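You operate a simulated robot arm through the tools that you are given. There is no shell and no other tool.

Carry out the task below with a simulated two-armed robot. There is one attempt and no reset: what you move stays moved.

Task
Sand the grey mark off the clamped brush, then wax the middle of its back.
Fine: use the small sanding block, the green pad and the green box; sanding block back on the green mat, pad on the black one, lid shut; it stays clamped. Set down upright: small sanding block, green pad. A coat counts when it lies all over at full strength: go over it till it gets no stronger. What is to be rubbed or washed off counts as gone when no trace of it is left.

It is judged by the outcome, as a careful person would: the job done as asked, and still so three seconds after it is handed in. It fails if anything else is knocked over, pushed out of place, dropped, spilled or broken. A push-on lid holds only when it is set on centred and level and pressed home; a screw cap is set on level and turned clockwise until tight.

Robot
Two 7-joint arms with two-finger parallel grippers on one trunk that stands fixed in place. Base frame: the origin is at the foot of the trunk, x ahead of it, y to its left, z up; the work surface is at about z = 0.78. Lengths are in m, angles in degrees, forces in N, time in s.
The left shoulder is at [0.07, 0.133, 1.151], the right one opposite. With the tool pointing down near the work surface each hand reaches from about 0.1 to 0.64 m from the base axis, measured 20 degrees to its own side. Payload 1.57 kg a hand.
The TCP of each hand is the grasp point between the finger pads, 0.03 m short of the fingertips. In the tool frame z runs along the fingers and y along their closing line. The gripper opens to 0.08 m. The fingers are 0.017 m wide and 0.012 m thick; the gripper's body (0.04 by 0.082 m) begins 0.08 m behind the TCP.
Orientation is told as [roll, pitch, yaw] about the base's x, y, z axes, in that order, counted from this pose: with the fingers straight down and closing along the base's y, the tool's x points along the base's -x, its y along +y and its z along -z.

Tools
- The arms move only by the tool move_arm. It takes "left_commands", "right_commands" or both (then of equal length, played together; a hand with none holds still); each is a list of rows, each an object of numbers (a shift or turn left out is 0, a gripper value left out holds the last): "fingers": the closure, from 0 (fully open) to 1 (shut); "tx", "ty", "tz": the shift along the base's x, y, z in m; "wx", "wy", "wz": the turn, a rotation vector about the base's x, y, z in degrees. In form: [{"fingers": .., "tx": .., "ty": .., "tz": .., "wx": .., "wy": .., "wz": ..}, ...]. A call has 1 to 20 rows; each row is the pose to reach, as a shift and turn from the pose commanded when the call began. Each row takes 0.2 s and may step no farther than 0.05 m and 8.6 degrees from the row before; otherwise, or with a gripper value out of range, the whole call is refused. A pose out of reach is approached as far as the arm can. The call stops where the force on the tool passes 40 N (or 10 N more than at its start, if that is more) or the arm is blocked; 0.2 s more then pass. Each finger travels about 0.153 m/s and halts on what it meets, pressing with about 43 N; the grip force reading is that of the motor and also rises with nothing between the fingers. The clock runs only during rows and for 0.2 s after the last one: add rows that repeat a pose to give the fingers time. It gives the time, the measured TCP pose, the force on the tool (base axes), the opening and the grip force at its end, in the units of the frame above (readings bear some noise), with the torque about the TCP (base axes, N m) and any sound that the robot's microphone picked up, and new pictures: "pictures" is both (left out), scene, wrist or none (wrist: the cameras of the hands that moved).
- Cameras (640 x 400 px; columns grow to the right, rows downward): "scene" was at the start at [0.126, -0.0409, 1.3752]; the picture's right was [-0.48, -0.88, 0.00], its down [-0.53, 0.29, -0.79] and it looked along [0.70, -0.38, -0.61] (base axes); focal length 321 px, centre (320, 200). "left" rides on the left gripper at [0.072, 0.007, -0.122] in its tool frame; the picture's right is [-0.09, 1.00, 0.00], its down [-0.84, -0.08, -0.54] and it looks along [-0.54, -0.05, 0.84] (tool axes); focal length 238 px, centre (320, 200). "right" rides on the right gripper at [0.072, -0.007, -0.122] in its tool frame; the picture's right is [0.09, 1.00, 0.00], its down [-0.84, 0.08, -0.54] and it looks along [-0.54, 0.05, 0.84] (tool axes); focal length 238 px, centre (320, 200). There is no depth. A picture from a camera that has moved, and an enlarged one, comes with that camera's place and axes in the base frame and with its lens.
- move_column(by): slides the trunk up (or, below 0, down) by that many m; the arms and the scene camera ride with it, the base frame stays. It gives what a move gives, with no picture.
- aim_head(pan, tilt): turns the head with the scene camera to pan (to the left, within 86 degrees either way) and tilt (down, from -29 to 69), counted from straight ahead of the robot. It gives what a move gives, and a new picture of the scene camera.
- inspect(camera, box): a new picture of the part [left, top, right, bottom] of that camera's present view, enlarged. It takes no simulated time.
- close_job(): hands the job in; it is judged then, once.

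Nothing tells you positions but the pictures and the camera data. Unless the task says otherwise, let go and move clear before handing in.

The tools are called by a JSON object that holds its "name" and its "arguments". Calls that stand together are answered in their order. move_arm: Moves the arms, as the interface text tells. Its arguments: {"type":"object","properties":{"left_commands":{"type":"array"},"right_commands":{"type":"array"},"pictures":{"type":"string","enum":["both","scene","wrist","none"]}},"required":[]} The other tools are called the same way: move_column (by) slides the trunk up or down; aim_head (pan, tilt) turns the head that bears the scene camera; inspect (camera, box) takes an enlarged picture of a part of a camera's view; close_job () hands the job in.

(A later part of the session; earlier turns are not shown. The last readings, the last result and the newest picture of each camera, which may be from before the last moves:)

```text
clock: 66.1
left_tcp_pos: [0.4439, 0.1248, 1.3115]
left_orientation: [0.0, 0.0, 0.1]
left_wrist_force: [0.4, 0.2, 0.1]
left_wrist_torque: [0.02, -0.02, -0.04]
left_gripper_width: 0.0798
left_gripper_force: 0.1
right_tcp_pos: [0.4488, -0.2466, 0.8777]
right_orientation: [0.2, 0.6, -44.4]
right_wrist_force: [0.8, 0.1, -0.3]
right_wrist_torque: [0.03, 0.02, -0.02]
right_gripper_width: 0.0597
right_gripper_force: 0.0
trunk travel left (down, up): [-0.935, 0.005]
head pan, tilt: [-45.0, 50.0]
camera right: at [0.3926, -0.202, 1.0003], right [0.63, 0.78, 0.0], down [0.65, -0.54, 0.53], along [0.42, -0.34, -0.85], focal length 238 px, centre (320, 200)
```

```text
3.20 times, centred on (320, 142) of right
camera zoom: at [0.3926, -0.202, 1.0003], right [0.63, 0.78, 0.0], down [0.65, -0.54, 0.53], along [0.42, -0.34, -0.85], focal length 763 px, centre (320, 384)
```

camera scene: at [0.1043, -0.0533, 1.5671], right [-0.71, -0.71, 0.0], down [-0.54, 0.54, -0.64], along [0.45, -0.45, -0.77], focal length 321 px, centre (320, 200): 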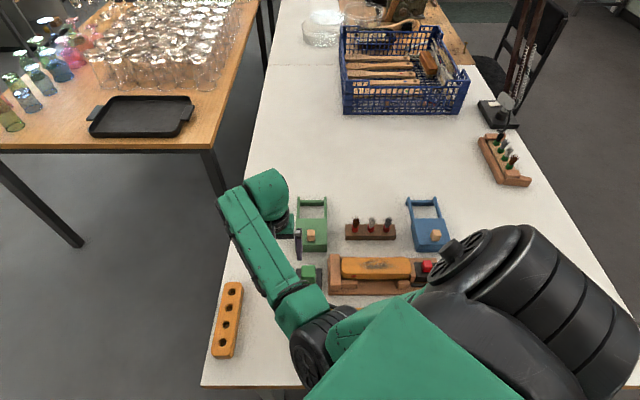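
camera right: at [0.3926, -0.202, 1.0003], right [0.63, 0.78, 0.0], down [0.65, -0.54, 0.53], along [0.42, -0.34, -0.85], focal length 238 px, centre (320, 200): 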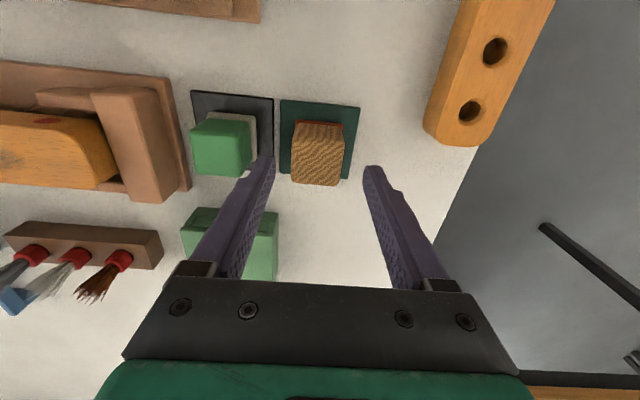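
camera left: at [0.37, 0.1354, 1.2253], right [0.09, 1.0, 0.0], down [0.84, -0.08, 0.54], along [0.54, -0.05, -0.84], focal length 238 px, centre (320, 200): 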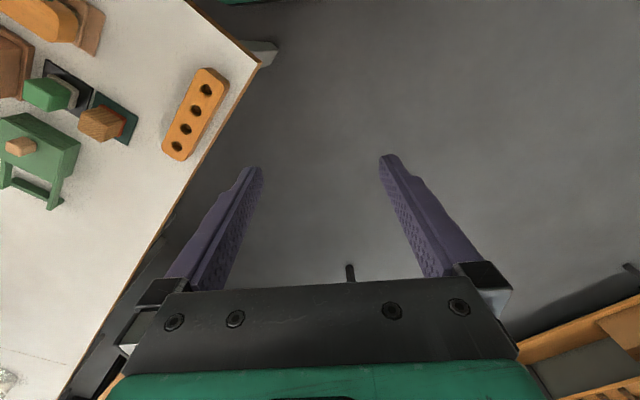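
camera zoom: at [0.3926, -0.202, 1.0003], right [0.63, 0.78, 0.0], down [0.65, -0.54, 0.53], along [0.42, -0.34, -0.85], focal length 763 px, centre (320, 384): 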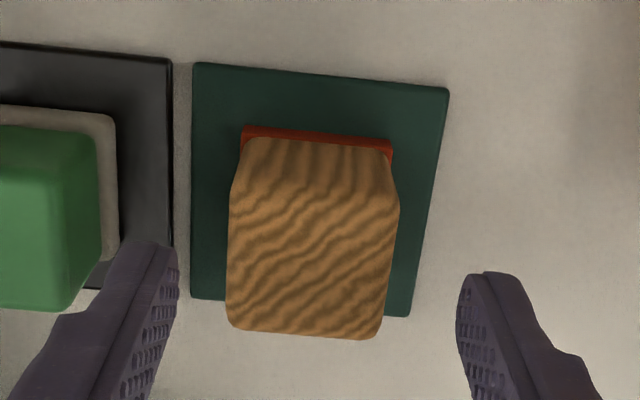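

The fingers straddle the block well. I'll descend to grasp height and close.

{"name": "move_arm", "arguments": {"right_commands": [{"fingers": 0.25, "ty": -0.002, "tz": -0.016}, {"fingers": 0.25, "ty": -0.002, "tz": -0.032}, {"fingers": 0.25, "ty": -0.002, "tz": -0.048}, {"fingers": 0.25, "ty": -0.002, "tz": -0.05}], "pictures": "wrist"}}

{"name": "inspect", "arguments": {"camera": "right", "box": [220, 80, 420, 205]}}

```text
clock: 67.1
left_tcp_pos: [0.4437, 0.1248, 1.3113]
left_orientation: [-0.1, 0.1, 0.1]
left_wrist_force: [0.1, -0.1, -0.1]
left_wrist_torque: [0.06, -0.02, -0.02]
left_gripper_width: 0.08
left_gripper_force: 0.0
right_tcp_pos: [0.4479, -0.25, 0.8265]
right_orientation: [0.0, 0.5, -44.6]
right_wrist_force: [-0.1, 0.2, 0.2]
right_wrist_torque: [0.02, -0.01, 0.03]
right_gripper_width: 0.0602
right_gripper_force: 0.0
trunk travel left (down, up): [-0.935, 0.005]
head pan, tilt: [-45.0, 50.0]
camera right: at [0.3923, -0.2042, 0.9501], right [0.63, 0.78, 0.0], down [0.65, -0.53, 0.53], along [0.41, -0.34, -0.85], focal length 238 px, centre (320, 200)
```

right: 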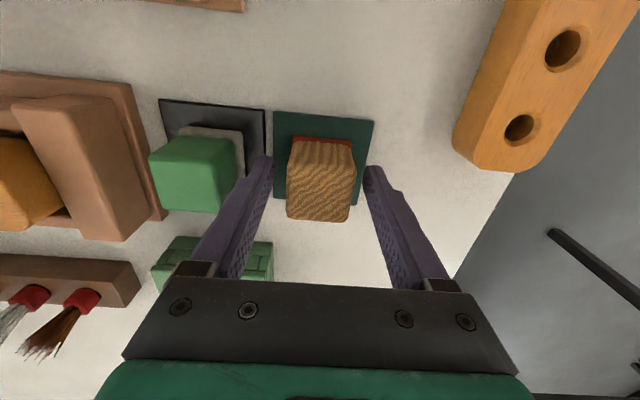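

```text
3.20 times, centred on (320, 142) of right
camera zoom: at [0.3923, -0.2042, 0.9501], right [0.63, 0.78, 0.0], down [0.65, -0.53, 0.53], along [0.41, -0.34, -0.85], focal length 763 px, centre (320, 384)
```

zoom: 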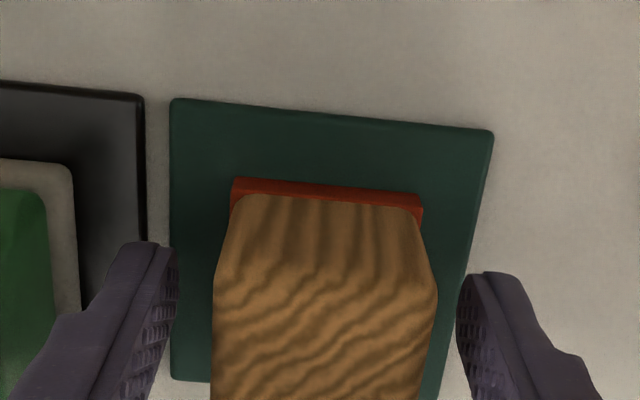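

The grip height is good: fingertips are about 1 cm above the mat. Closing on the block.

{"name": "move_arm", "arguments": {"right_commands": [{"fingers": 0.4}, {"fingers": 0.6}, {"fingers": 0.8}, {"fingers": 0.8}], "pictures": "wrist"}}

```text
clock: 68.1
left_tcp_pos: [0.4431, 0.1261, 1.3126]
left_orientation: [0.1, 0.1, 0.1]
left_wrist_force: [0.5, 0.6, -0.5]
left_wrist_torque: [-0.03, 0.02, -0.02]
left_gripper_width: 0.0801
left_gripper_force: 0.1
right_tcp_pos: [0.4481, -0.2486, 0.8265]
right_orientation: [0.0, 0.5, -44.5]
right_wrist_force: [0.2, -0.7, -0.1]
right_wrist_torque: [0.02, -0.01, 0.02]
right_gripper_width: 0.0389
right_gripper_force: 43.0
trunk travel left (down, up): [-0.935, 0.005]
head pan, tilt: [-45.0, 50.0]
camera right: at [0.3924, -0.2044, 0.9502], right [0.63, 0.78, 0.0], down [0.65, -0.53, 0.53], along [0.42, -0.34, -0.85], focal length 238 px, centre (320, 200)
```

right: 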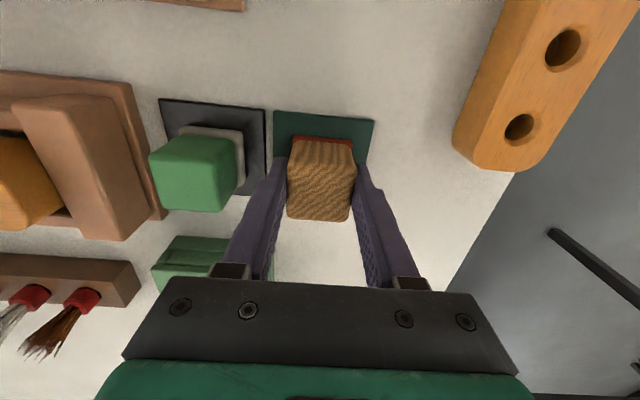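

Grip is firm at 39 mm. I'll lift and carry it toward the brush at a safe height.

{"name": "move_arm", "arguments": {"right_commands": [{"tz": 0.01}, {"tz": 0.03}, {"tz": 0.06}, {"tz": 0.09}, {"tz": 0.11, "tx": -0.01, "ty": -0.02}, {"tz": 0.12, "tx": -0.03, "ty": -0.05}, {"tz": 0.12, "tx": -0.05, "ty": -0.08}], "pictures": "both"}}

```text
clock: 69.7
left_tcp_pos: [0.443, 0.1251, 1.3123]
left_orientation: [0.0, 0.0, 0.1]
left_wrist_force: [0.5, -0.5, -0.6]
left_wrist_torque: [0.01, -0.03, 0.0]
left_gripper_width: 0.0802
left_gripper_force: 0.1
right_tcp_pos: [0.397, -0.3313, 0.9461]
right_orientation: [0.2, 0.5, -44.3]
right_wrist_force: [0.1, -0.3, -0.2]
right_wrist_torque: [-0.01, 0.0, 0.01]
right_gripper_width: 0.0392
right_gripper_force: 42.8
trunk travel left (down, up): [-0.935, 0.005]
head pan, tilt: [-45.0, 50.0]
camera scene: at [0.1038, -0.0548, 1.5671], right [-0.71, -0.71, 0.0], down [-0.54, 0.54, -0.64], along [0.46, -0.45, -0.77], focal length 321 px, centre (320, 200)
camera right: at [0.3412, -0.2854, 1.0703], right [0.63, 0.78, 0.0], down [0.65, -0.53, 0.53], along [0.42, -0.34, -0.84], focal length 238 px, centre (320, 200)
```

scene: 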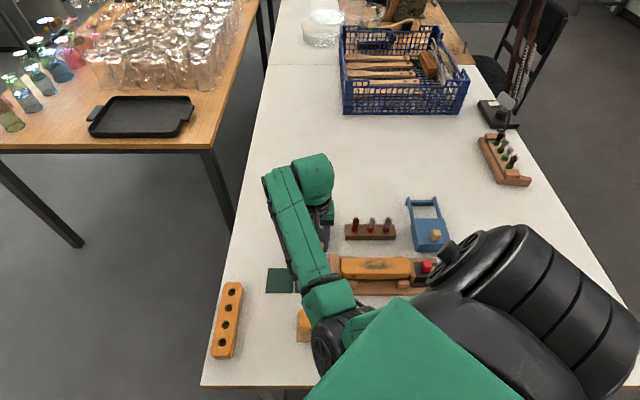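
right: 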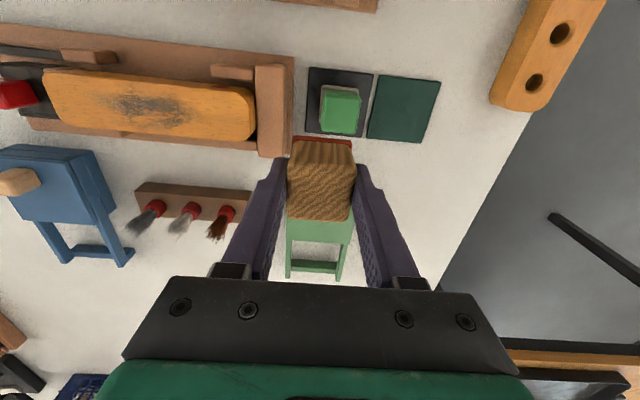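

The mark sits at the brush's middle, about [0.279,-0.435]. Moving over it.

{"name": "move_arm", "arguments": {"right_commands": [{"tx": -0.025, "ty": -0.02}, {"tx": -0.05, "ty": -0.04}, {"tx": -0.075, "ty": -0.065}, {"tx": -0.1, "ty": -0.09}, {"tx": -0.118, "ty": -0.103, "tz": 0.0}, {"tx": -0.118, "ty": -0.103}], "pictures": "both"}}

```text
clock: 71.1
left_tcp_pos: [0.4443, 0.1256, 1.3117]
left_orientation: [0.0, 0.0, 0.1]
left_wrist_force: [-0.7, 0.4, 0.3]
left_wrist_torque: [0.01, -0.03, 0.05]
left_gripper_width: 0.0799
left_gripper_force: 0.1
right_tcp_pos: [0.2809, -0.4328, 0.9463]
right_orientation: [0.0, 0.6, -44.5]
right_wrist_force: [-0.5, 1.1, 0.0]
right_wrist_torque: [0.0, -0.01, -0.02]
right_gripper_width: 0.0389
right_gripper_force: 42.8
trunk travel left (down, up): [-0.935, 0.005]
head pan, tilt: [-45.0, 50.0]
camera scene: at [0.105, -0.053, 1.567], right [-0.71, -0.71, 0.0], down [-0.54, 0.54, -0.64], along [0.45, -0.45, -0.77], focal length 321 px, centre (320, 200)
camera right: at [0.2243, -0.3872, 1.0694], right [0.63, 0.78, 0.0], down [0.65, -0.53, 0.53], along [0.42, -0.34, -0.85], focal length 238 px, centre (320, 200)
```

scene: 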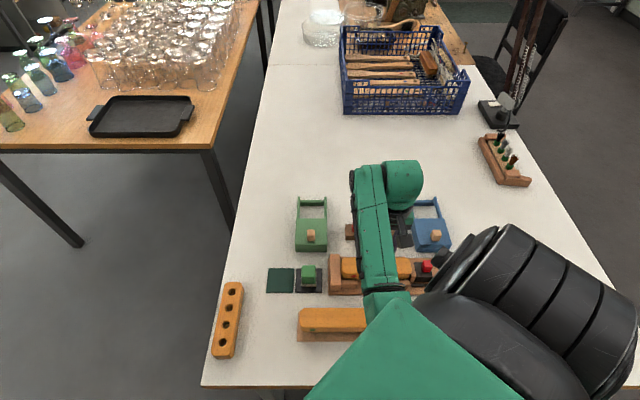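
right: 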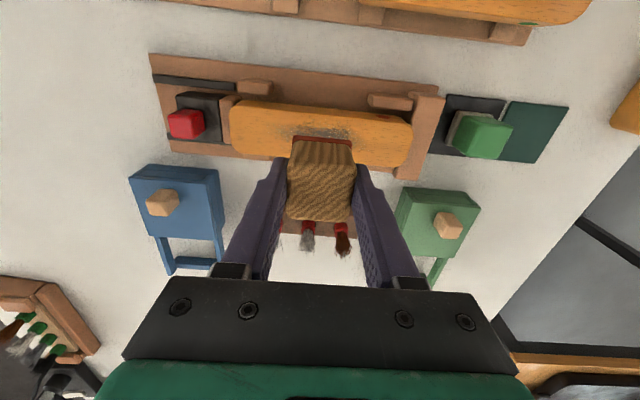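

{"name": "inspect", "arguments": {"camera": "right", "box": [200, 60, 440, 210]}}

{"name": "inspect", "arguments": {"camera": "scene", "box": [280, 220, 480, 345]}}

```text
2.67 times, centred on (320, 135) of right
camera zoom: at [0.2243, -0.3872, 1.0694], right [0.63, 0.78, 0.0], down [0.65, -0.53, 0.53], along [0.42, -0.34, -0.85], focal length 636 px, centre (320, 373)
```

zoom: 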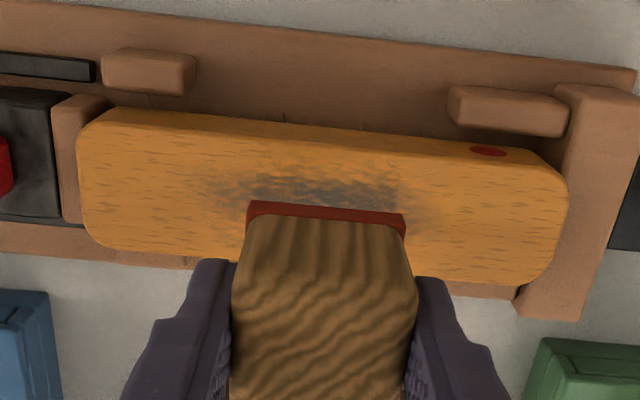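

```text
3.20 times, centred on (380, 282) of scene
camera zoom: at [0.105, -0.053, 1.567], right [-0.71, -0.71, 0.0], down [-0.54, 0.54, -0.64], along [0.45, -0.45, -0.77], focal length 1026 px, centre (128, -64)
```

zoom: 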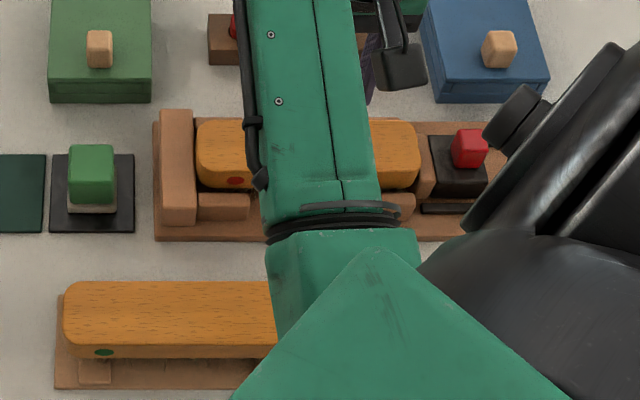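

The brush's centre is about [0.285,-0.431], its axis along 45°, top near z=0.835. I'll descend gently onto the mark, checking force.

{"name": "move_arm", "arguments": {"right_commands": [{"tx": 0.004, "ty": 0.002, "tz": -0.02}, {"tx": 0.004, "ty": 0.002, "tz": -0.04}, {"tx": 0.004, "ty": 0.002, "tz": -0.055}, {"tx": 0.004, "ty": 0.002, "tz": -0.06}, {"tx": 0.004, "ty": 0.002, "tz": -0.063}, {"tx": 0.004, "ty": 0.002, "tz": -0.066}], "pictures": "wrist"}}

```text
clock: 72.6
left_tcp_pos: [0.4412, 0.1318, 1.3132]
left_orientation: [-0.2, -0.2, 0.2]
left_wrist_force: [0.0, 0.7, -0.2]
left_wrist_torque: [-0.02, -0.02, 0.0]
left_gripper_width: 0.0797
left_gripper_force: 0.0
right_tcp_pos: [0.2843, -0.4306, 0.8882]
right_orientation: [-0.1, -0.4, -44.5]
right_wrist_force: [-5.5, 8.7, 25.3]
right_wrist_torque: [0.74, 0.56, 0.0]
right_gripper_width: 0.0391
right_gripper_force: 43.1
trunk travel left (down, up): [-0.935, 0.005]
head pan, tilt: [-45.0, 50.0]
stopped in row 6 (right hand): the force on the tool passed its limit at 42 N (the readings are from after the stop); the commanded pose is now the measured one
camera right: at [0.2271, -0.3831, 1.0098], right [0.63, 0.78, 0.0], down [0.65, -0.53, 0.55], along [0.42, -0.35, -0.84], focal length 238 px, centre (320, 200)
```

right: 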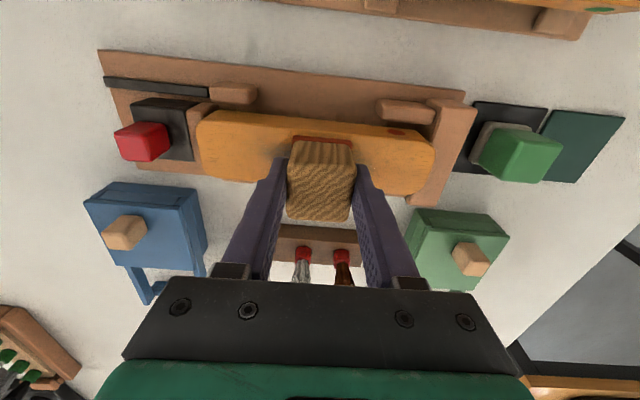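

Contact is at TCP z≈0.89 (brush top ≈0.849). I'll ease the pressure and sand with strokes along the brush.

{"name": "move_arm", "arguments": {"right_commands": [{"tz": 0.001}, {"tx": 0.007, "ty": 0.0072, "tz": 0.001}, {"tx": 0.014, "ty": 0.0143, "tz": 0.001}, {"tx": 0.021, "ty": 0.0215, "tz": 0.001}, {"tx": 0.014, "ty": 0.0143, "tz": 0.001}, {"tx": 0.007, "ty": 0.0072, "tz": 0.001}, {"tz": 0.001}, {"tx": -0.007, "ty": -0.0072, "tz": 0.001}, {"tx": -0.014, "ty": -0.0143, "tz": 0.001}, {"tx": -0.021, "ty": -0.0215, "tz": 0.001}, {"tx": -0.014, "ty": -0.0143, "tz": 0.001}, {"tx": -0.007, "ty": -0.0072, "tz": 0.001}, {"tz": 0.001}], "pictures": "wrist"}}

```text
clock: 75.4
left_tcp_pos: [0.4387, 0.1293, 1.3123]
left_orientation: [-0.1, -0.2, 0.1]
left_wrist_force: [0.3, 0.2, 0.1]
left_wrist_torque: [-0.03, 0.01, -0.03]
left_gripper_width: 0.0799
left_gripper_force: 0.0
right_tcp_pos: [0.2822, -0.4326, 0.8873]
right_orientation: [-0.3, -0.4, -44.5]
right_wrist_force: [-9.2, -7.9, 31.5]
right_wrist_torque: [0.01, 0.54, 0.12]
right_gripper_width: 0.0391
right_gripper_force: 42.9
trunk travel left (down, up): [-0.935, 0.005]
head pan, tilt: [-45.0, 50.0]
camera right: at [0.2261, -0.3852, 1.0093], right [0.63, 0.77, -0.01], down [0.65, -0.53, 0.55], along [0.42, -0.35, -0.84], focal length 238 px, centre (320, 200)
```

right: 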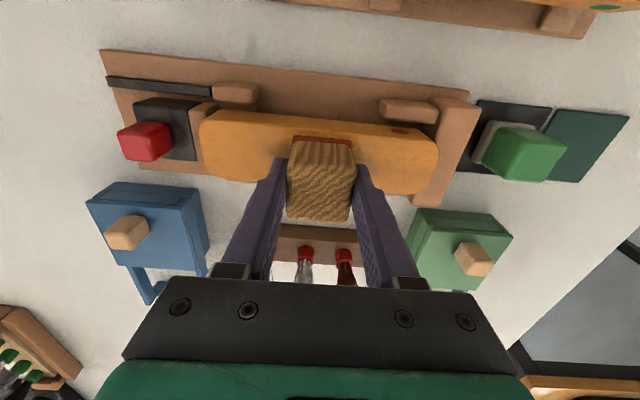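

Force is around 30 N, a bit high. I'll lift off and look at the result.

{"name": "move_arm", "arguments": {"right_commands": [{"tz": 0.005}, {"tz": 0.03, "tx": 0.01, "ty": -0.01}, {"tz": 0.05, "tx": 0.03, "ty": -0.03}, {"tz": 0.06, "tx": 0.045, "ty": -0.045}], "pictures": "wrist"}}

{"name": "inspect", "arguments": {"camera": "right", "box": [200, 40, 440, 190]}}

```text
clock: 76.4
left_tcp_pos: [0.4452, 0.1252, 1.3118]
left_orientation: [0.1, 0.2, 0.1]
left_wrist_force: [0.0, -0.4, 0.0]
left_wrist_torque: [0.03, 0.02, 0.0]
left_gripper_width: 0.08
left_gripper_force: 0.0
right_tcp_pos: [0.3313, -0.481, 0.944]
right_orientation: [-0.2, 0.0, -44.5]
right_wrist_force: [0.7, -1.2, -0.4]
right_wrist_torque: [0.01, 0.03, 0.03]
right_gripper_width: 0.0392
right_gripper_force: 42.8
trunk travel left (down, up): [-0.935, 0.005]
head pan, tilt: [-45.0, 50.0]
camera right: at [0.2756, -0.434, 1.0671], right [0.63, 0.78, 0.0], down [0.65, -0.53, 0.54], along [0.42, -0.34, -0.84], focal length 238 px, centre (320, 200)
```

right: 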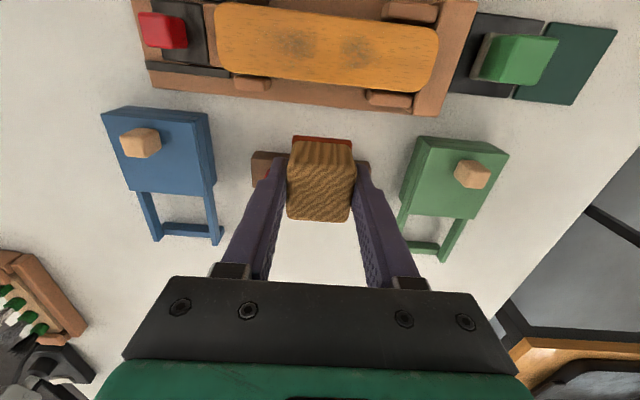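

```text
2.67 times, centred on (320, 115) of right
camera zoom: at [0.2756, -0.434, 1.0671], right [0.63, 0.78, 0.0], down [0.65, -0.53, 0.54], along [0.42, -0.34, -0.84], focal length 636 px, centre (320, 427)
```

zoom: 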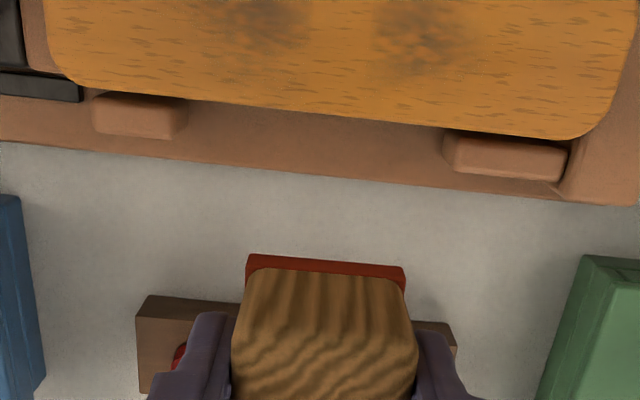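

{"name": "inspect", "arguments": {"camera": "right", "box": [200, 0, 456, 160]}}

```text
2.50 times, centred on (328, 80) of right
camera zoom: at [0.2756, -0.434, 1.0671], right [0.63, 0.78, 0.0], down [0.65, -0.53, 0.54], along [0.42, -0.34, -0.84], focal length 596 px, centre (300, 500)
```

zoom: 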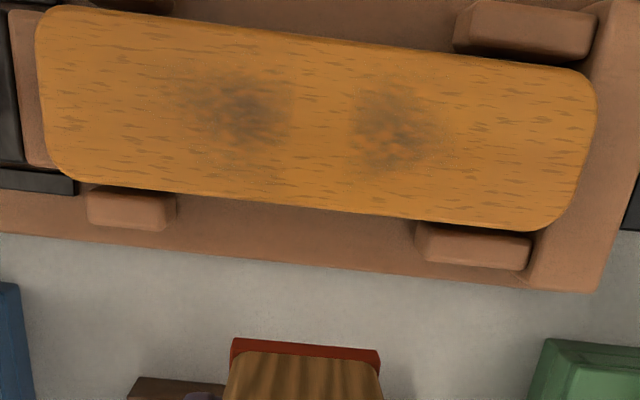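

The middle is already clean; two faint lobes remain at about ±2.4 cm along the axis. I'll sand the left lobe with short strokes.

{"name": "move_arm", "arguments": {"right_commands": [{"tx": -0.035, "ty": 0.017, "tz": -0.01}, {"tx": -0.069, "ty": 0.034, "tz": -0.03}, {"tx": -0.069, "ty": 0.034, "tz": -0.048}, {"tx": -0.069, "ty": 0.034, "tz": -0.0535}, {"tx": -0.069, "ty": 0.034, "tz": -0.055}, {"tx": -0.0607, "ty": 0.0427, "tz": -0.055}, {"tx": -0.069, "ty": 0.034, "tz": -0.055}, {"tx": -0.0773, "ty": 0.0253, "tz": -0.055}, {"tx": -0.0815, "ty": 0.021, "tz": -0.055}, {"tx": -0.0773, "ty": 0.0253, "tz": -0.055}, {"tx": -0.069, "ty": 0.034, "tz": -0.055}, {"tx": -0.0607, "ty": 0.0427, "tz": -0.055}, {"tx": -0.069, "ty": 0.034, "tz": -0.055}, {"tx": -0.0773, "ty": 0.0253, "tz": -0.055}, {"tx": -0.0815, "ty": 0.021, "tz": -0.055}, {"tx": -0.0773, "ty": 0.0253, "tz": -0.055}, {"tx": -0.069, "ty": 0.034, "tz": -0.055}], "pictures": "none"}}

```text
clock: 80.0
left_tcp_pos: [0.4442, 0.1265, 1.3122]
left_orientation: [-0.1, 0.0, 0.2]
left_wrist_force: [-0.1, 0.7, 0.1]
left_wrist_torque: [0.01, 0.01, 0.0]
left_gripper_width: 0.0801
left_gripper_force: 0.1
right_tcp_pos: [0.261, -0.4453, 0.8908]
right_orientation: [-0.1, 0.0, -44.6]
right_wrist_force: [-0.2, -0.2, -0.2]
right_wrist_torque: [0.02, -0.02, 0.0]
right_gripper_width: 0.0389
right_gripper_force: 43.2
trunk travel left (down, up): [-0.935, 0.005]
head pan, tilt: [-45.0, 50.0]
```

No contact yet. I'll step down slightly and repeat.

{"name": "move_arm", "arguments": {"right_commands": [{"tz": -0.001}, {"tz": -0.002}, {"tz": -0.003}], "pictures": "none"}}

```text
clock: 80.8
left_tcp_pos: [0.4432, 0.1263, 1.3119]
left_orientation: [0.0, 0.0, 0.2]
left_wrist_force: [0.8, -0.1, 0.5]
left_wrist_torque: [0.01, 0.01, 0.03]
left_gripper_width: 0.0799
left_gripper_force: 0.0
right_tcp_pos: [0.2628, -0.4453, 0.8876]
right_orientation: [-0.2, -0.2, -44.5]
right_wrist_force: [0.6, 0.7, 5.5]
right_wrist_torque: [0.1, 0.04, -0.02]
right_gripper_width: 0.0391
right_gripper_force: 43.1
trunk travel left (down, up): [-0.935, 0.005]
head pan, tilt: [-45.0, 50.0]
```

Contact at 5.5 N. Stroking over the left lobe.

{"name": "move_arm", "arguments": {"right_commands": [{"tz": -0.001}, {"tx": 0.0083, "ty": 0.0087, "tz": -0.001}, {"tz": -0.001}, {"tx": -0.0083, "ty": -0.0087, "tz": -0.001}, {"tx": -0.0125, "ty": -0.013, "tz": -0.001}, {"tx": -0.0083, "ty": -0.0087, "tz": -0.001}, {"tz": -0.001}, {"tx": 0.0083, "ty": 0.0087, "tz": -0.001}, {"tz": -0.001}, {"tx": -0.0083, "ty": -0.0087, "tz": -0.001}, {"tx": -0.0125, "ty": -0.013, "tz": -0.001}, {"tx": -0.0083, "ty": -0.0087, "tz": -0.001}, {"tz": -0.001}, {"tx": 0.0083, "ty": 0.0087, "tz": -0.001}, {"tz": -0.001}, {"tx": -0.0083, "ty": -0.0087, "tz": -0.001}, {"tz": -0.001}], "pictures": "none"}}

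{"name": "move_arm", "arguments": {"right_commands": [{"tx": 0.0083, "ty": 0.0087, "tz": 0.0}, {"tx": 0.0166, "ty": 0.0174, "tz": 0.0}, {"tx": 0.0249, "ty": 0.0261, "tz": 0.0}, {"tx": 0.0332, "ty": 0.0348, "tz": 0.0}], "pictures": "none"}}

```text
clock: 84.4
left_tcp_pos: [0.4387, 0.1256, 1.3128]
left_orientation: [0.1, -0.2, 0.0]
left_wrist_force: [0.0, 0.2, -0.4]
left_wrist_torque: [0.01, -0.02, 0.01]
left_gripper_width: 0.08
left_gripper_force: 0.2
right_tcp_pos: [0.2561, -0.4466, 0.8876]
right_orientation: [-0.1, -0.4, -44.7]
right_wrist_force: [-5.8, -6.0, 19.3]
right_wrist_torque: [-0.11, 0.21, 0.07]
right_gripper_width: 0.039
right_gripper_force: 42.4
trunk travel left (down, up): [-0.935, 0.005]
head pan, tilt: [-45.0, 50.0]
```

```text
clock: 85.4
left_tcp_pos: [0.4412, 0.1277, 1.3138]
left_orientation: [0.0, -0.1, 0.0]
left_wrist_force: [-0.9, -0.7, 0.0]
left_wrist_torque: [0.0, 0.02, 0.01]
left_gripper_width: 0.0799
left_gripper_force: 0.1
right_tcp_pos: [0.2935, -0.4084, 0.8868]
right_orientation: [-0.2, -0.3, -44.5]
right_wrist_force: [-5.6, -5.7, 20.7]
right_wrist_torque: [-0.18, 0.34, -0.02]
right_gripper_width: 0.0391
right_gripper_force: 43.3
trunk travel left (down, up): [-0.935, 0.005]
head pan, tilt: [-45.0, 50.0]
```

Now the right lobe in the same way.

{"name": "move_arm", "arguments": {"right_commands": [{"tx": 0.0083, "ty": 0.0087}, {"tx": 0.0125, "ty": 0.013}, {"tx": 0.0083, "ty": 0.0087}, {"tx": 0.0}, {"tx": -0.0083, "ty": -0.0087}, {"tx": 0.0}, {"tx": 0.0083, "ty": 0.0087}, {"tx": 0.0125, "ty": 0.013}, {"tx": 0.0083, "ty": 0.0087}, {"tx": 0.0}, {"tx": -0.0083, "ty": -0.0087}, {"tx": 0.0}, {"tx": 0.0083, "ty": 0.0087}, {"tx": 0.0125, "ty": 0.013}, {"tx": 0.0083, "ty": 0.0087}, {"tx": 0.0}], "pictures": "none"}}

{"name": "move_arm", "arguments": {"right_commands": [{"tz": 0.005}, {"tz": 0.03, "tx": 0.01, "ty": -0.01}, {"tz": 0.05, "tx": 0.025, "ty": -0.04}, {"tz": 0.06, "tx": 0.035, "ty": -0.065}], "pictures": "wrist"}}

{"name": "inspect", "arguments": {"camera": "right", "box": [200, 0, 456, 160]}}

```text
clock: 88.8
left_tcp_pos: [0.4437, 0.1281, 1.3121]
left_orientation: [0.0, 0.0, 0.0]
left_wrist_force: [0.3, 0.2, -0.2]
left_wrist_torque: [-0.01, -0.02, -0.01]
left_gripper_width: 0.0801
left_gripper_force: 0.0
right_tcp_pos: [0.295, -0.4089, 0.887]
right_orientation: [0.0, -0.2, -44.5]
right_wrist_force: [2.4, 3.8, 11.3]
right_wrist_torque: [0.27, -0.17, 0.03]
right_gripper_width: 0.0389
right_gripper_force: 42.8
trunk travel left (down, up): [-0.935, 0.005]
head pan, tilt: [-45.0, 50.0]
```

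```text
clock: 89.8
left_tcp_pos: [0.4459, 0.1242, 1.3126]
left_orientation: [0.0, -0.1, 0.1]
left_wrist_force: [0.9, 0.4, 0.1]
left_wrist_torque: [0.02, -0.02, 0.01]
left_gripper_width: 0.0802
left_gripper_force: 0.1
right_tcp_pos: [0.3301, -0.4766, 0.9459]
right_orientation: [-0.2, 0.0, -44.6]
right_wrist_force: [-0.5, -0.2, 0.1]
right_wrist_torque: [0.02, 0.02, -0.02]
right_gripper_width: 0.0388
right_gripper_force: 43.4
trunk travel left (down, up): [-0.935, 0.005]
head pan, tilt: [-45.0, 50.0]
camera right: at [0.274, -0.4297, 1.0677], right [0.63, 0.78, 0.0], down [0.65, -0.53, 0.54], along [0.42, -0.34, -0.84], focal length 238 px, centre (320, 200)
```

right: 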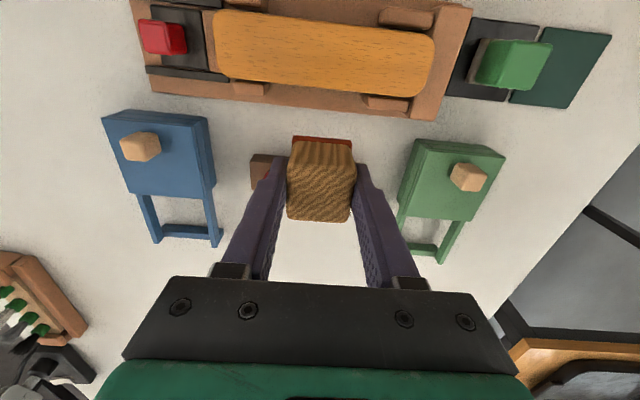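

```text
2.50 times, centred on (328, 80) of right
camera zoom: at [0.274, -0.4297, 1.0677], right [0.63, 0.78, 0.0], down [0.65, -0.53, 0.54], along [0.42, -0.34, -0.84], focal length 596 px, centre (300, 500)
```

zoom: 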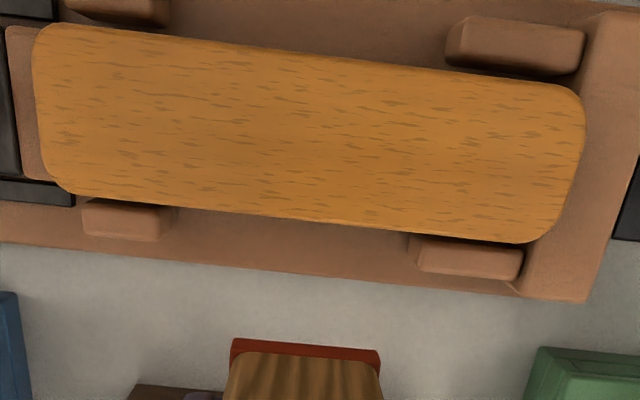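

The mark looks gone. A closer check for traces.

{"name": "inspect", "arguments": {"camera": "right", "box": [205, 0, 325, 75]}}

{"name": "inspect", "arguments": {"camera": "right", "box": [320, 20, 440, 95]}}

```text
5.33 times, centred on (265, 38) of right
camera zoom: at [0.274, -0.4297, 1.0677], right [0.63, 0.78, 0.0], down [0.65, -0.53, 0.54], along [0.42, -0.34, -0.84], focal length 1271 px, centre (613, 1067)
```

zoom: 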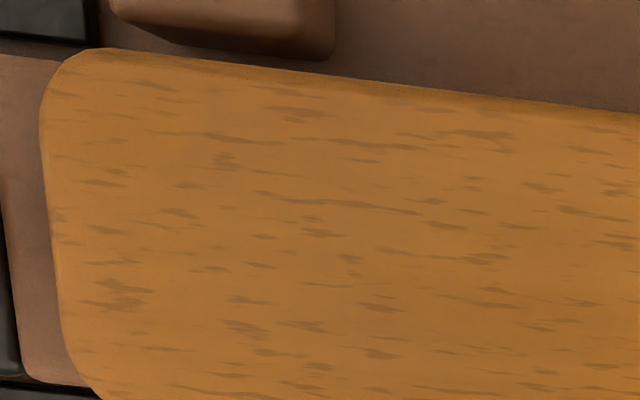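

```text
5.33 times, centred on (380, 58) of right
camera zoom: at [0.274, -0.4297, 1.0677], right [0.63, 0.78, 0.0], down [0.65, -0.53, 0.54], along [0.42, -0.34, -0.84], focal length 1271 px, centre (0, 960)
```

zoom: 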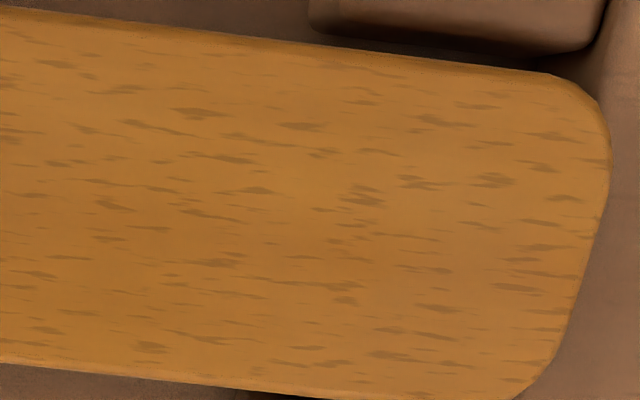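

No visible trace, but I'll give it one more full pass over the whole area for certainty.

{"name": "move_arm", "arguments": {"right_commands": [{"tx": -0.026, "ty": 0.023, "tz": -0.01}, {"tx": -0.05, "ty": 0.047, "tz": -0.03}, {"tx": -0.0514, "ty": 0.0469, "tz": -0.05}, {"tx": -0.0514, "ty": 0.0469, "tz": -0.0575}, {"tx": -0.0514, "ty": 0.0469, "tz": -0.0588}, {"tx": -0.0619, "ty": 0.0362, "tz": -0.0588}, {"tx": -0.0724, "ty": 0.0255, "tz": -0.0588}, {"tx": -0.0794, "ty": 0.0183, "tz": -0.0588}, {"tx": -0.0724, "ty": 0.0255, "tz": -0.0588}, {"tx": -0.0619, "ty": 0.0362, "tz": -0.0588}, {"tx": -0.0514, "ty": 0.0469, "tz": -0.0588}, {"tx": -0.0409, "ty": 0.0576, "tz": -0.0588}, {"tx": -0.0304, "ty": 0.0683, "tz": -0.0588}, {"tx": -0.0234, "ty": 0.0755, "tz": -0.0588}, {"tx": -0.0304, "ty": 0.0683, "tz": -0.0588}, {"tx": -0.0409, "ty": 0.0576, "tz": -0.0588}, {"tx": -0.0514, "ty": 0.0469, "tz": -0.0588}], "pictures": "none"}}

{"name": "move_arm", "arguments": {"right_commands": [{"tx": -0.004, "ty": 0.004}, {"tx": -0.0145, "ty": -0.0067}, {"tx": -0.025, "ty": -0.0174}, {"tx": -0.032, "ty": -0.0246}, {"tx": -0.025, "ty": -0.0174}, {"tx": -0.0145, "ty": -0.0067}, {"tx": -0.004, "ty": 0.004}, {"tx": 0.0065, "ty": 0.0147}, {"tx": 0.017, "ty": 0.0254}, {"tx": 0.024, "ty": 0.0326}, {"tx": 0.028, "ty": 0.0246}, {"tx": 0.0145, "ty": 0.0107}, {"tx": 0.004, "ty": 0.0}, {"tx": 0.004, "ty": 0.0, "tz": 0.01}, {"tx": 0.004, "ty": 0.0, "tz": 0.03}], "pictures": "none"}}

```text
clock: 93.4
left_tcp_pos: [0.4423, 0.1272, 1.312]
left_orientation: [-0.1, -0.1, 0.1]
left_wrist_force: [-0.7, -0.5, -1.1]
left_wrist_torque: [-0.05, -0.01, 0.02]
left_gripper_width: 0.0799
left_gripper_force: 0.0
right_tcp_pos: [0.2795, -0.4271, 0.8865]
right_orientation: [-0.1, -0.3, -44.3]
right_wrist_force: [2.7, 2.4, 7.8]
right_wrist_torque: [0.15, -0.13, -0.02]
right_gripper_width: 0.039
right_gripper_force: 42.7
trunk travel left (down, up): [-0.935, 0.005]
head pan, tilt: [-45.0, 50.0]
```

```text
clock: 96.6
left_tcp_pos: [0.443, 0.1264, 1.3121]
left_orientation: [0.0, 0.0, 0.1]
left_wrist_force: [0.9, -0.1, 0.3]
left_wrist_torque: [0.0, -0.01, -0.02]
left_gripper_width: 0.0804
left_gripper_force: 0.0
right_tcp_pos: [0.2817, -0.4287, 0.9176]
right_orientation: [-0.1, -0.1, -44.6]
right_wrist_force: [0.8, -0.2, -0.2]
right_wrist_torque: [0.02, 0.0, -0.02]
right_gripper_width: 0.0393
right_gripper_force: 42.7
trunk travel left (down, up): [-0.935, 0.005]
head pan, tilt: [-45.0, 50.0]
```

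Now carry the block back to the green mat.

{"name": "move_arm", "arguments": {"right_commands": [{"tz": 0.03}, {"tx": 0.025, "ty": 0.025, "tz": 0.03}, {"tx": 0.05, "ty": 0.05, "tz": 0.03}, {"tx": 0.075, "ty": 0.078, "tz": 0.03}, {"tx": 0.1, "ty": 0.105, "tz": 0.03}, {"tx": 0.125, "ty": 0.135, "tz": 0.03}, {"tx": 0.15, "ty": 0.16, "tz": 0.03}, {"tx": 0.1665, "ty": 0.18, "tz": 0.02}, {"tx": 0.1665, "ty": 0.18, "tz": 0.0}], "pictures": "both"}}

```text
clock: 98.6
left_tcp_pos: [0.4451, 0.1248, 1.3112]
left_orientation: [-0.1, 0.0, 0.0]
left_wrist_force: [-0.2, -0.2, 0.2]
left_wrist_torque: [-0.01, 0.01, -0.03]
left_gripper_width: 0.0801
left_gripper_force: 0.1
right_tcp_pos: [0.4497, -0.2595, 0.9201]
right_orientation: [-0.8, -1.0, -44.9]
right_wrist_force: [0.0, 0.6, -0.2]
right_wrist_torque: [0.01, 0.0, 0.0]
right_gripper_width: 0.039
right_gripper_force: 43.0
trunk travel left (down, up): [-0.935, 0.005]
head pan, tilt: [-45.0, 50.0]
camera scene: at [0.1048, -0.0531, 1.5671], right [-0.71, -0.71, 0.0], down [-0.54, 0.54, -0.64], along [0.45, -0.45, -0.77], focal length 321 px, centre (320, 200)
camera right: at [0.3935, -0.2098, 1.0406], right [0.64, 0.77, -0.02], down [0.65, -0.52, 0.56], along [0.42, -0.37, -0.83], focal length 238 px, centre (320, 200)
```

scene: 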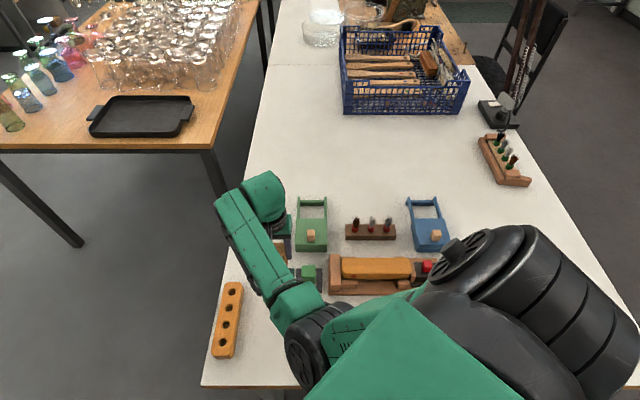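
right: 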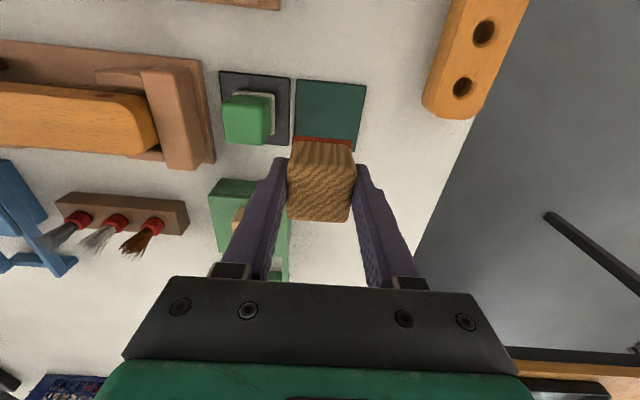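

The hand lags about 1 cm in y because the upper arm brushes the chest. I'll lower a little and see if it recovers.

{"name": "move_arm", "arguments": {"right_commands": [{"tz": -0.015}, {"tz": -0.03}, {"tz": -0.03}, {"tz": -0.03}], "pictures": "none"}}

```text
clock: 99.6
left_tcp_pos: [0.4442, 0.1262, 1.3117]
left_orientation: [0.0, 0.0, 0.1]
left_wrist_force: [-1.2, 0.1, -0.1]
left_wrist_torque: [0.0, 0.03, -0.01]
left_gripper_width: 0.0801
left_gripper_force: 0.0
right_tcp_pos: [0.4485, -0.248, 0.8869]
right_orientation: [0.0, -0.1, -44.6]
right_wrist_force: [0.0, 0.5, -1.1]
right_wrist_torque: [0.01, 0.02, 0.02]
right_gripper_width: 0.0389
right_gripper_force: 42.8
trunk travel left (down, up): [-0.935, 0.005]
head pan, tilt: [-45.0, 50.0]
```

Recovered exactly. Lowering onto the mat.

{"name": "move_arm", "arguments": {"right_commands": [{"tz": -0.02}, {"tz": -0.04}, {"tz": -0.05}, {"tz": -0.056}, {"tz": -0.0585}, {"tz": -0.0595}], "pictures": "wrist"}}

```text
clock: 101.0
left_tcp_pos: [0.4445, 0.1259, 1.3121]
left_orientation: [0.0, 0.0, 0.1]
left_wrist_force: [-0.3, -0.4, -0.3]
left_wrist_torque: [-0.01, -0.01, 0.0]
left_gripper_width: 0.0799
left_gripper_force: 0.0
right_tcp_pos: [0.4496, -0.2482, 0.8276]
right_orientation: [-0.1, -0.1, -44.5]
right_wrist_force: [0.7, 0.3, 0.1]
right_wrist_torque: [0.03, 0.0, 0.0]
right_gripper_width: 0.0391
right_gripper_force: 43.0
trunk travel left (down, up): [-0.935, 0.005]
head pan, tilt: [-45.0, 50.0]
camera right: at [0.3929, -0.201, 0.95], right [0.63, 0.78, 0.0], down [0.65, -0.53, 0.54], along [0.42, -0.34, -0.84], focal length 238 px, centre (320, 200)
```

right: 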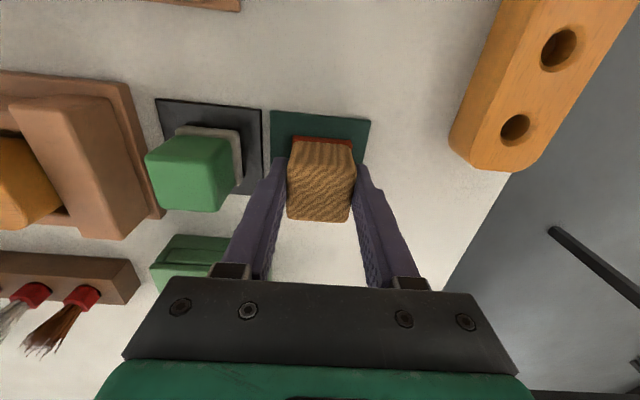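

{"name": "move_arm", "arguments": {"right_commands": [{"tz": -0.001}, {"tz": -0.002}, {"tz": -0.003}, {"tz": -0.003}], "pictures": "none"}}

```text
clock: 102.0
left_tcp_pos: [0.4422, 0.1267, 1.312]
left_orientation: [-0.1, -0.1, 0.1]
left_wrist_force: [-0.1, 0.0, -0.2]
left_wrist_torque: [0.0, -0.01, 0.0]
left_gripper_width: 0.0799
left_gripper_force: 0.1
right_tcp_pos: [0.4491, -0.2471, 0.8254]
right_orientation: [0.0, -0.3, -44.4]
right_wrist_force: [-0.1, -0.5, 12.5]
right_wrist_torque: [0.12, 0.1, -0.04]
right_gripper_width: 0.039
right_gripper_force: 42.9
trunk travel left (down, up): [-0.935, 0.005]
head pan, tilt: [-45.0, 50.0]
```

The block rests on the mat. I'll ease off and open to 6 cm, then rise.

{"name": "move_arm", "arguments": {"right_commands": [{"tz": 0.0008}, {"tz": 0.0008, "fingers": 0.4}, {"tz": 0.0008, "fingers": 0.25}, {"tz": 0.0008, "fingers": 0.25}, {"tz": 0.02}, {"tz": 0.04}, {"tz": 0.06}], "pictures": "wrist"}}

{"name": "inspect", "arguments": {"camera": "right", "box": [200, 60, 440, 210]}}

```text
clock: 103.6
left_tcp_pos: [0.4431, 0.1256, 1.3117]
left_orientation: [0.0, 0.0, 0.1]
left_wrist_force: [-0.3, 0.5, 0.0]
left_wrist_torque: [0.03, 0.04, 0.01]
left_gripper_width: 0.0798
left_gripper_force: 0.1
right_tcp_pos: [0.4491, -0.2491, 0.8852]
right_orientation: [-0.1, -0.2, -44.5]
right_wrist_force: [0.2, 0.2, 0.0]
right_wrist_torque: [-0.01, -0.05, -0.02]
right_gripper_width: 0.0601
right_gripper_force: 0.2
trunk travel left (down, up): [-0.935, 0.005]
head pan, tilt: [-45.0, 50.0]
camera right: at [0.3928, -0.201, 1.007], right [0.63, 0.77, 0.0], down [0.65, -0.53, 0.54], along [0.42, -0.35, -0.84], focal length 238 px, centre (320, 200)
```

right: 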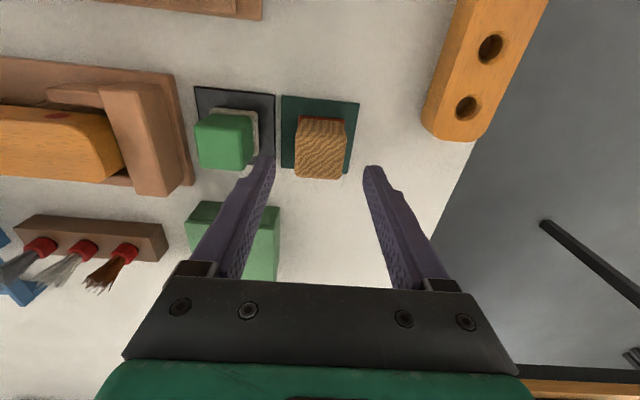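

```text
2.67 times, centred on (320, 135) of right
camera zoom: at [0.3928, -0.201, 1.007], right [0.63, 0.77, 0.0], down [0.65, -0.53, 0.54], along [0.42, -0.35, -0.84], focal length 636 px, centre (320, 373)
```

zoom: 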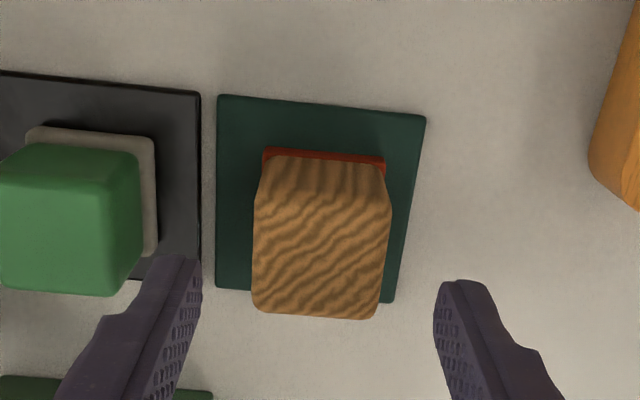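

The sanding block is back upright on its mat. Now to the green box: I'll rise and move over it to look at the lid.

{"name": "move_arm", "arguments": {"right_commands": [{"tz": 0.03}, {"tz": 0.06, "ty": -0.02}, {"tz": 0.09, "ty": -0.05}, {"tz": 0.12, "ty": -0.08}, {"tz": 0.14, "ty": -0.11, "tx": -0.01}, {"tz": 0.15, "ty": -0.13, "tx": -0.02}], "pictures": "both"}}

{"name": "inspect", "arguments": {"camera": "right", "box": [220, 80, 420, 205]}}

```text
clock: 105.0
left_tcp_pos: [0.4429, 0.126, 1.3129]
left_orientation: [-0.1, 0.0, 0.0]
left_wrist_force: [0.6, -0.1, -0.3]
left_wrist_torque: [0.03, 0.02, 0.0]
left_gripper_width: 0.0801
left_gripper_force: 0.0
right_tcp_pos: [0.4282, -0.3788, 1.0351]
right_orientation: [0.0, -0.3, -44.3]
right_wrist_force: [-0.4, 0.2, 0.5]
right_wrist_torque: [0.02, -0.02, -0.03]
right_gripper_width: 0.0602
right_gripper_force: 0.0
trunk travel left (down, up): [-0.935, 0.005]
head pan, tilt: [-45.0, 50.0]
camera scene: at [0.1041, -0.0544, 1.567], right [-0.71, -0.71, 0.0], down [-0.54, 0.54, -0.64], along [0.45, -0.45, -0.77], focal length 321 px, centre (320, 200)
camera right: at [0.3716, -0.3318, 1.1575], right [0.63, 0.78, 0.0], down [0.65, -0.53, 0.54], along [0.42, -0.34, -0.84], focal length 238 px, centre (320, 200)
```

scene: 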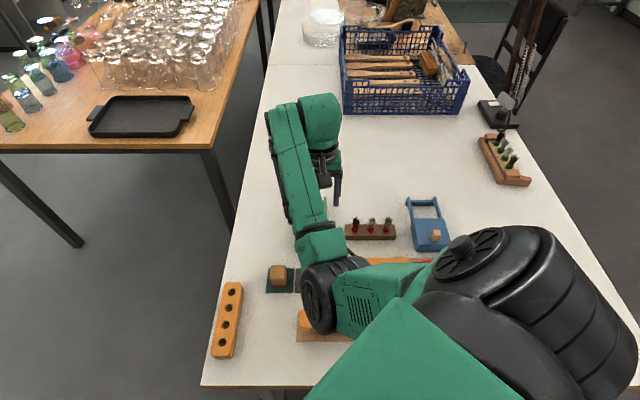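
right: 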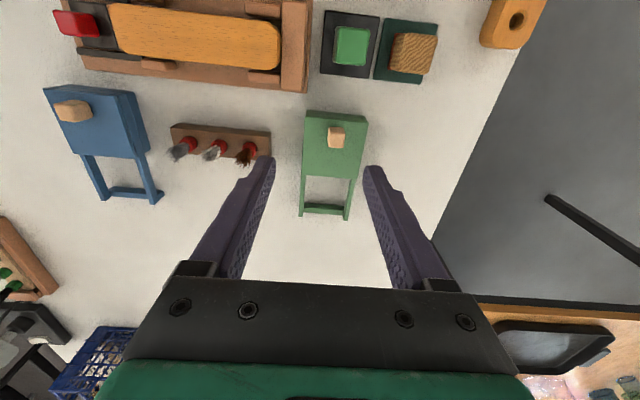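

```text
3.20 times, centred on (320, 142) of right
camera zoom: at [0.3716, -0.3318, 1.1575], right [0.63, 0.78, 0.0], down [0.65, -0.53, 0.54], along [0.42, -0.34, -0.84], focal length 763 px, centre (320, 384)
```

zoom: 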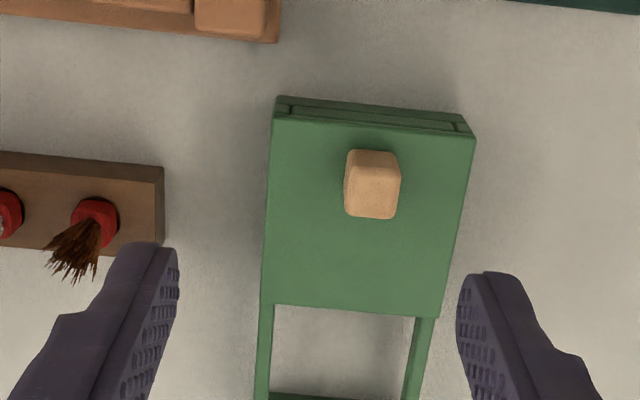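

The knob is near [0.472,-0.384], and the lid must slide about 6 cm towards [0.51,-0.42]; that needs a lower trunk to reach. I'll raise the hand and lower the trunk by 15 cm.

{"name": "move_arm", "arguments": {"right_commands": [{"tz": 0.03}, {"tz": 0.06}, {"tz": 0.06}], "pictures": "none"}}

{"name": "move_column", "arguments": {"by": -0.15}}

{"name": "move_arm", "arguments": {"right_commands": [{"tx": 0.01, "tz": -0.005}, {"tx": 0.02, "tz": -0.01}], "pictures": "both"}}

{"name": "inspect", "arguments": {"camera": "right", "box": [220, 80, 420, 205]}}

```text
clock: 105.8
left_tcp_pos: [0.4431, 0.1251, 1.3111]
left_orientation: [-0.1, 0.0, 0.2]
left_wrist_force: [-0.1, -0.5, -1.2]
left_wrist_torque: [0.03, -0.02, -0.01]
left_gripper_width: 0.0799
left_gripper_force: 0.1
right_tcp_pos: [0.4289, -0.378, 1.0948]
right_orientation: [-0.1, -0.1, -44.4]
right_wrist_force: [-0.6, 0.1, -0.4]
right_wrist_torque: [0.0, 0.0, -0.02]
right_gripper_width: 0.06
right_gripper_force: 0.0
trunk travel left (down, up): [-0.935, 0.005]
head pan, tilt: [-45.0, 50.0]
```

```text
clock: 107.6
left_tcp_pos: [0.4428, 0.126, 1.1626]
left_orientation: [0.0, 0.1, 0.2]
left_wrist_force: [-0.1, -0.4, -0.5]
left_wrist_torque: [-0.02, 0.0, 0.01]
left_gripper_width: 0.0798
left_gripper_force: 0.0
right_tcp_pos: [0.4288, -0.3784, 0.9454]
right_orientation: [-0.2, -0.1, -44.5]
right_wrist_force: [-0.3, 0.4, -0.1]
right_wrist_torque: [0.01, 0.0, 0.04]
right_gripper_width: 0.0599
right_gripper_force: 0.1
trunk travel left (down, up): [-0.785, 0.155]
head pan, tilt: [-45.0, 50.0]
```

```text
clock: 108.2
left_tcp_pos: [0.4444, 0.1248, 1.1608]
left_orientation: [0.0, 0.1, 0.2]
left_wrist_force: [0.1, -0.2, 0.1]
left_wrist_torque: [-0.01, -0.03, 0.01]
left_gripper_width: 0.0801
left_gripper_force: 0.0
right_tcp_pos: [0.4501, -0.3776, 0.9349]
right_orientation: [-0.1, 0.0, -44.4]
right_wrist_force: [0.6, 0.1, -0.1]
right_wrist_torque: [0.02, 0.02, -0.02]
right_gripper_width: 0.0602
right_gripper_force: 0.1
trunk travel left (down, up): [-0.785, 0.155]
head pan, tilt: [-45.0, 50.0]
camera scene: at [0.1049, -0.0536, 1.417], right [-0.71, -0.71, 0.0], down [-0.54, 0.54, -0.64], along [0.45, -0.45, -0.77], focal length 321 px, centre (320, 200)
camera right: at [0.3936, -0.3309, 1.0572], right [0.63, 0.78, 0.0], down [0.65, -0.53, 0.54], along [0.42, -0.34, -0.84], focal length 238 px, centre (320, 200)
```

scene: 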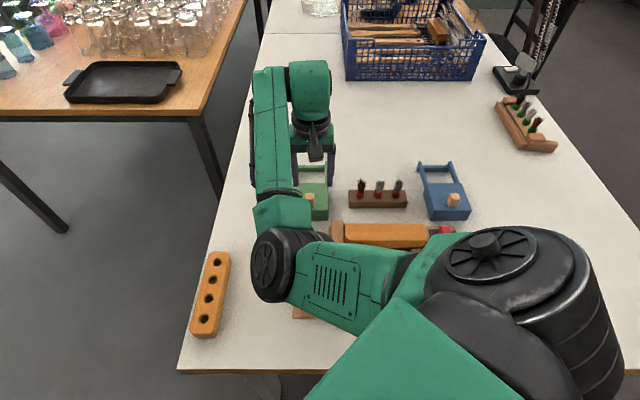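
right: 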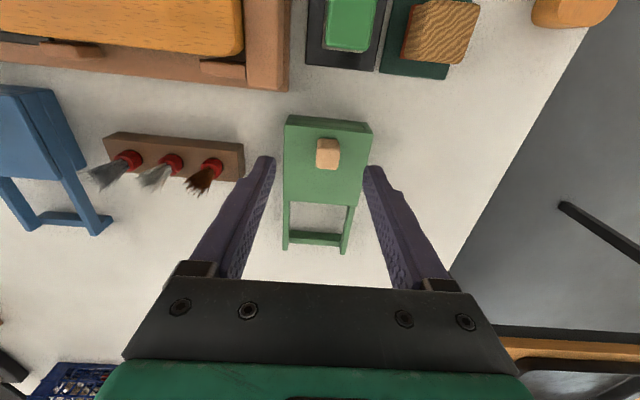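

```text
3.20 times, centred on (320, 142) of right
camera zoom: at [0.3936, -0.3309, 1.0572], right [0.63, 0.78, 0.0], down [0.65, -0.53, 0.54], along [0.42, -0.34, -0.84], focal length 763 px, centre (320, 384)
```

zoom: 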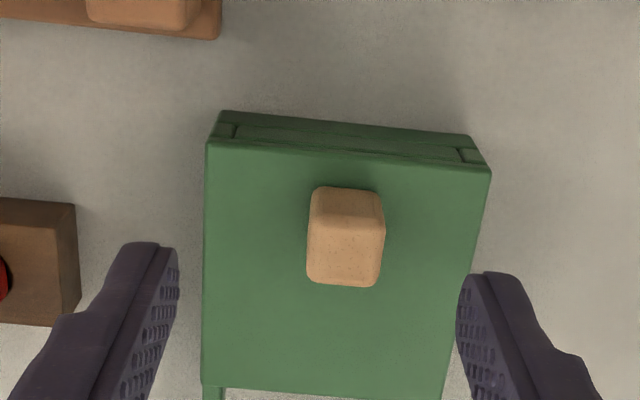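

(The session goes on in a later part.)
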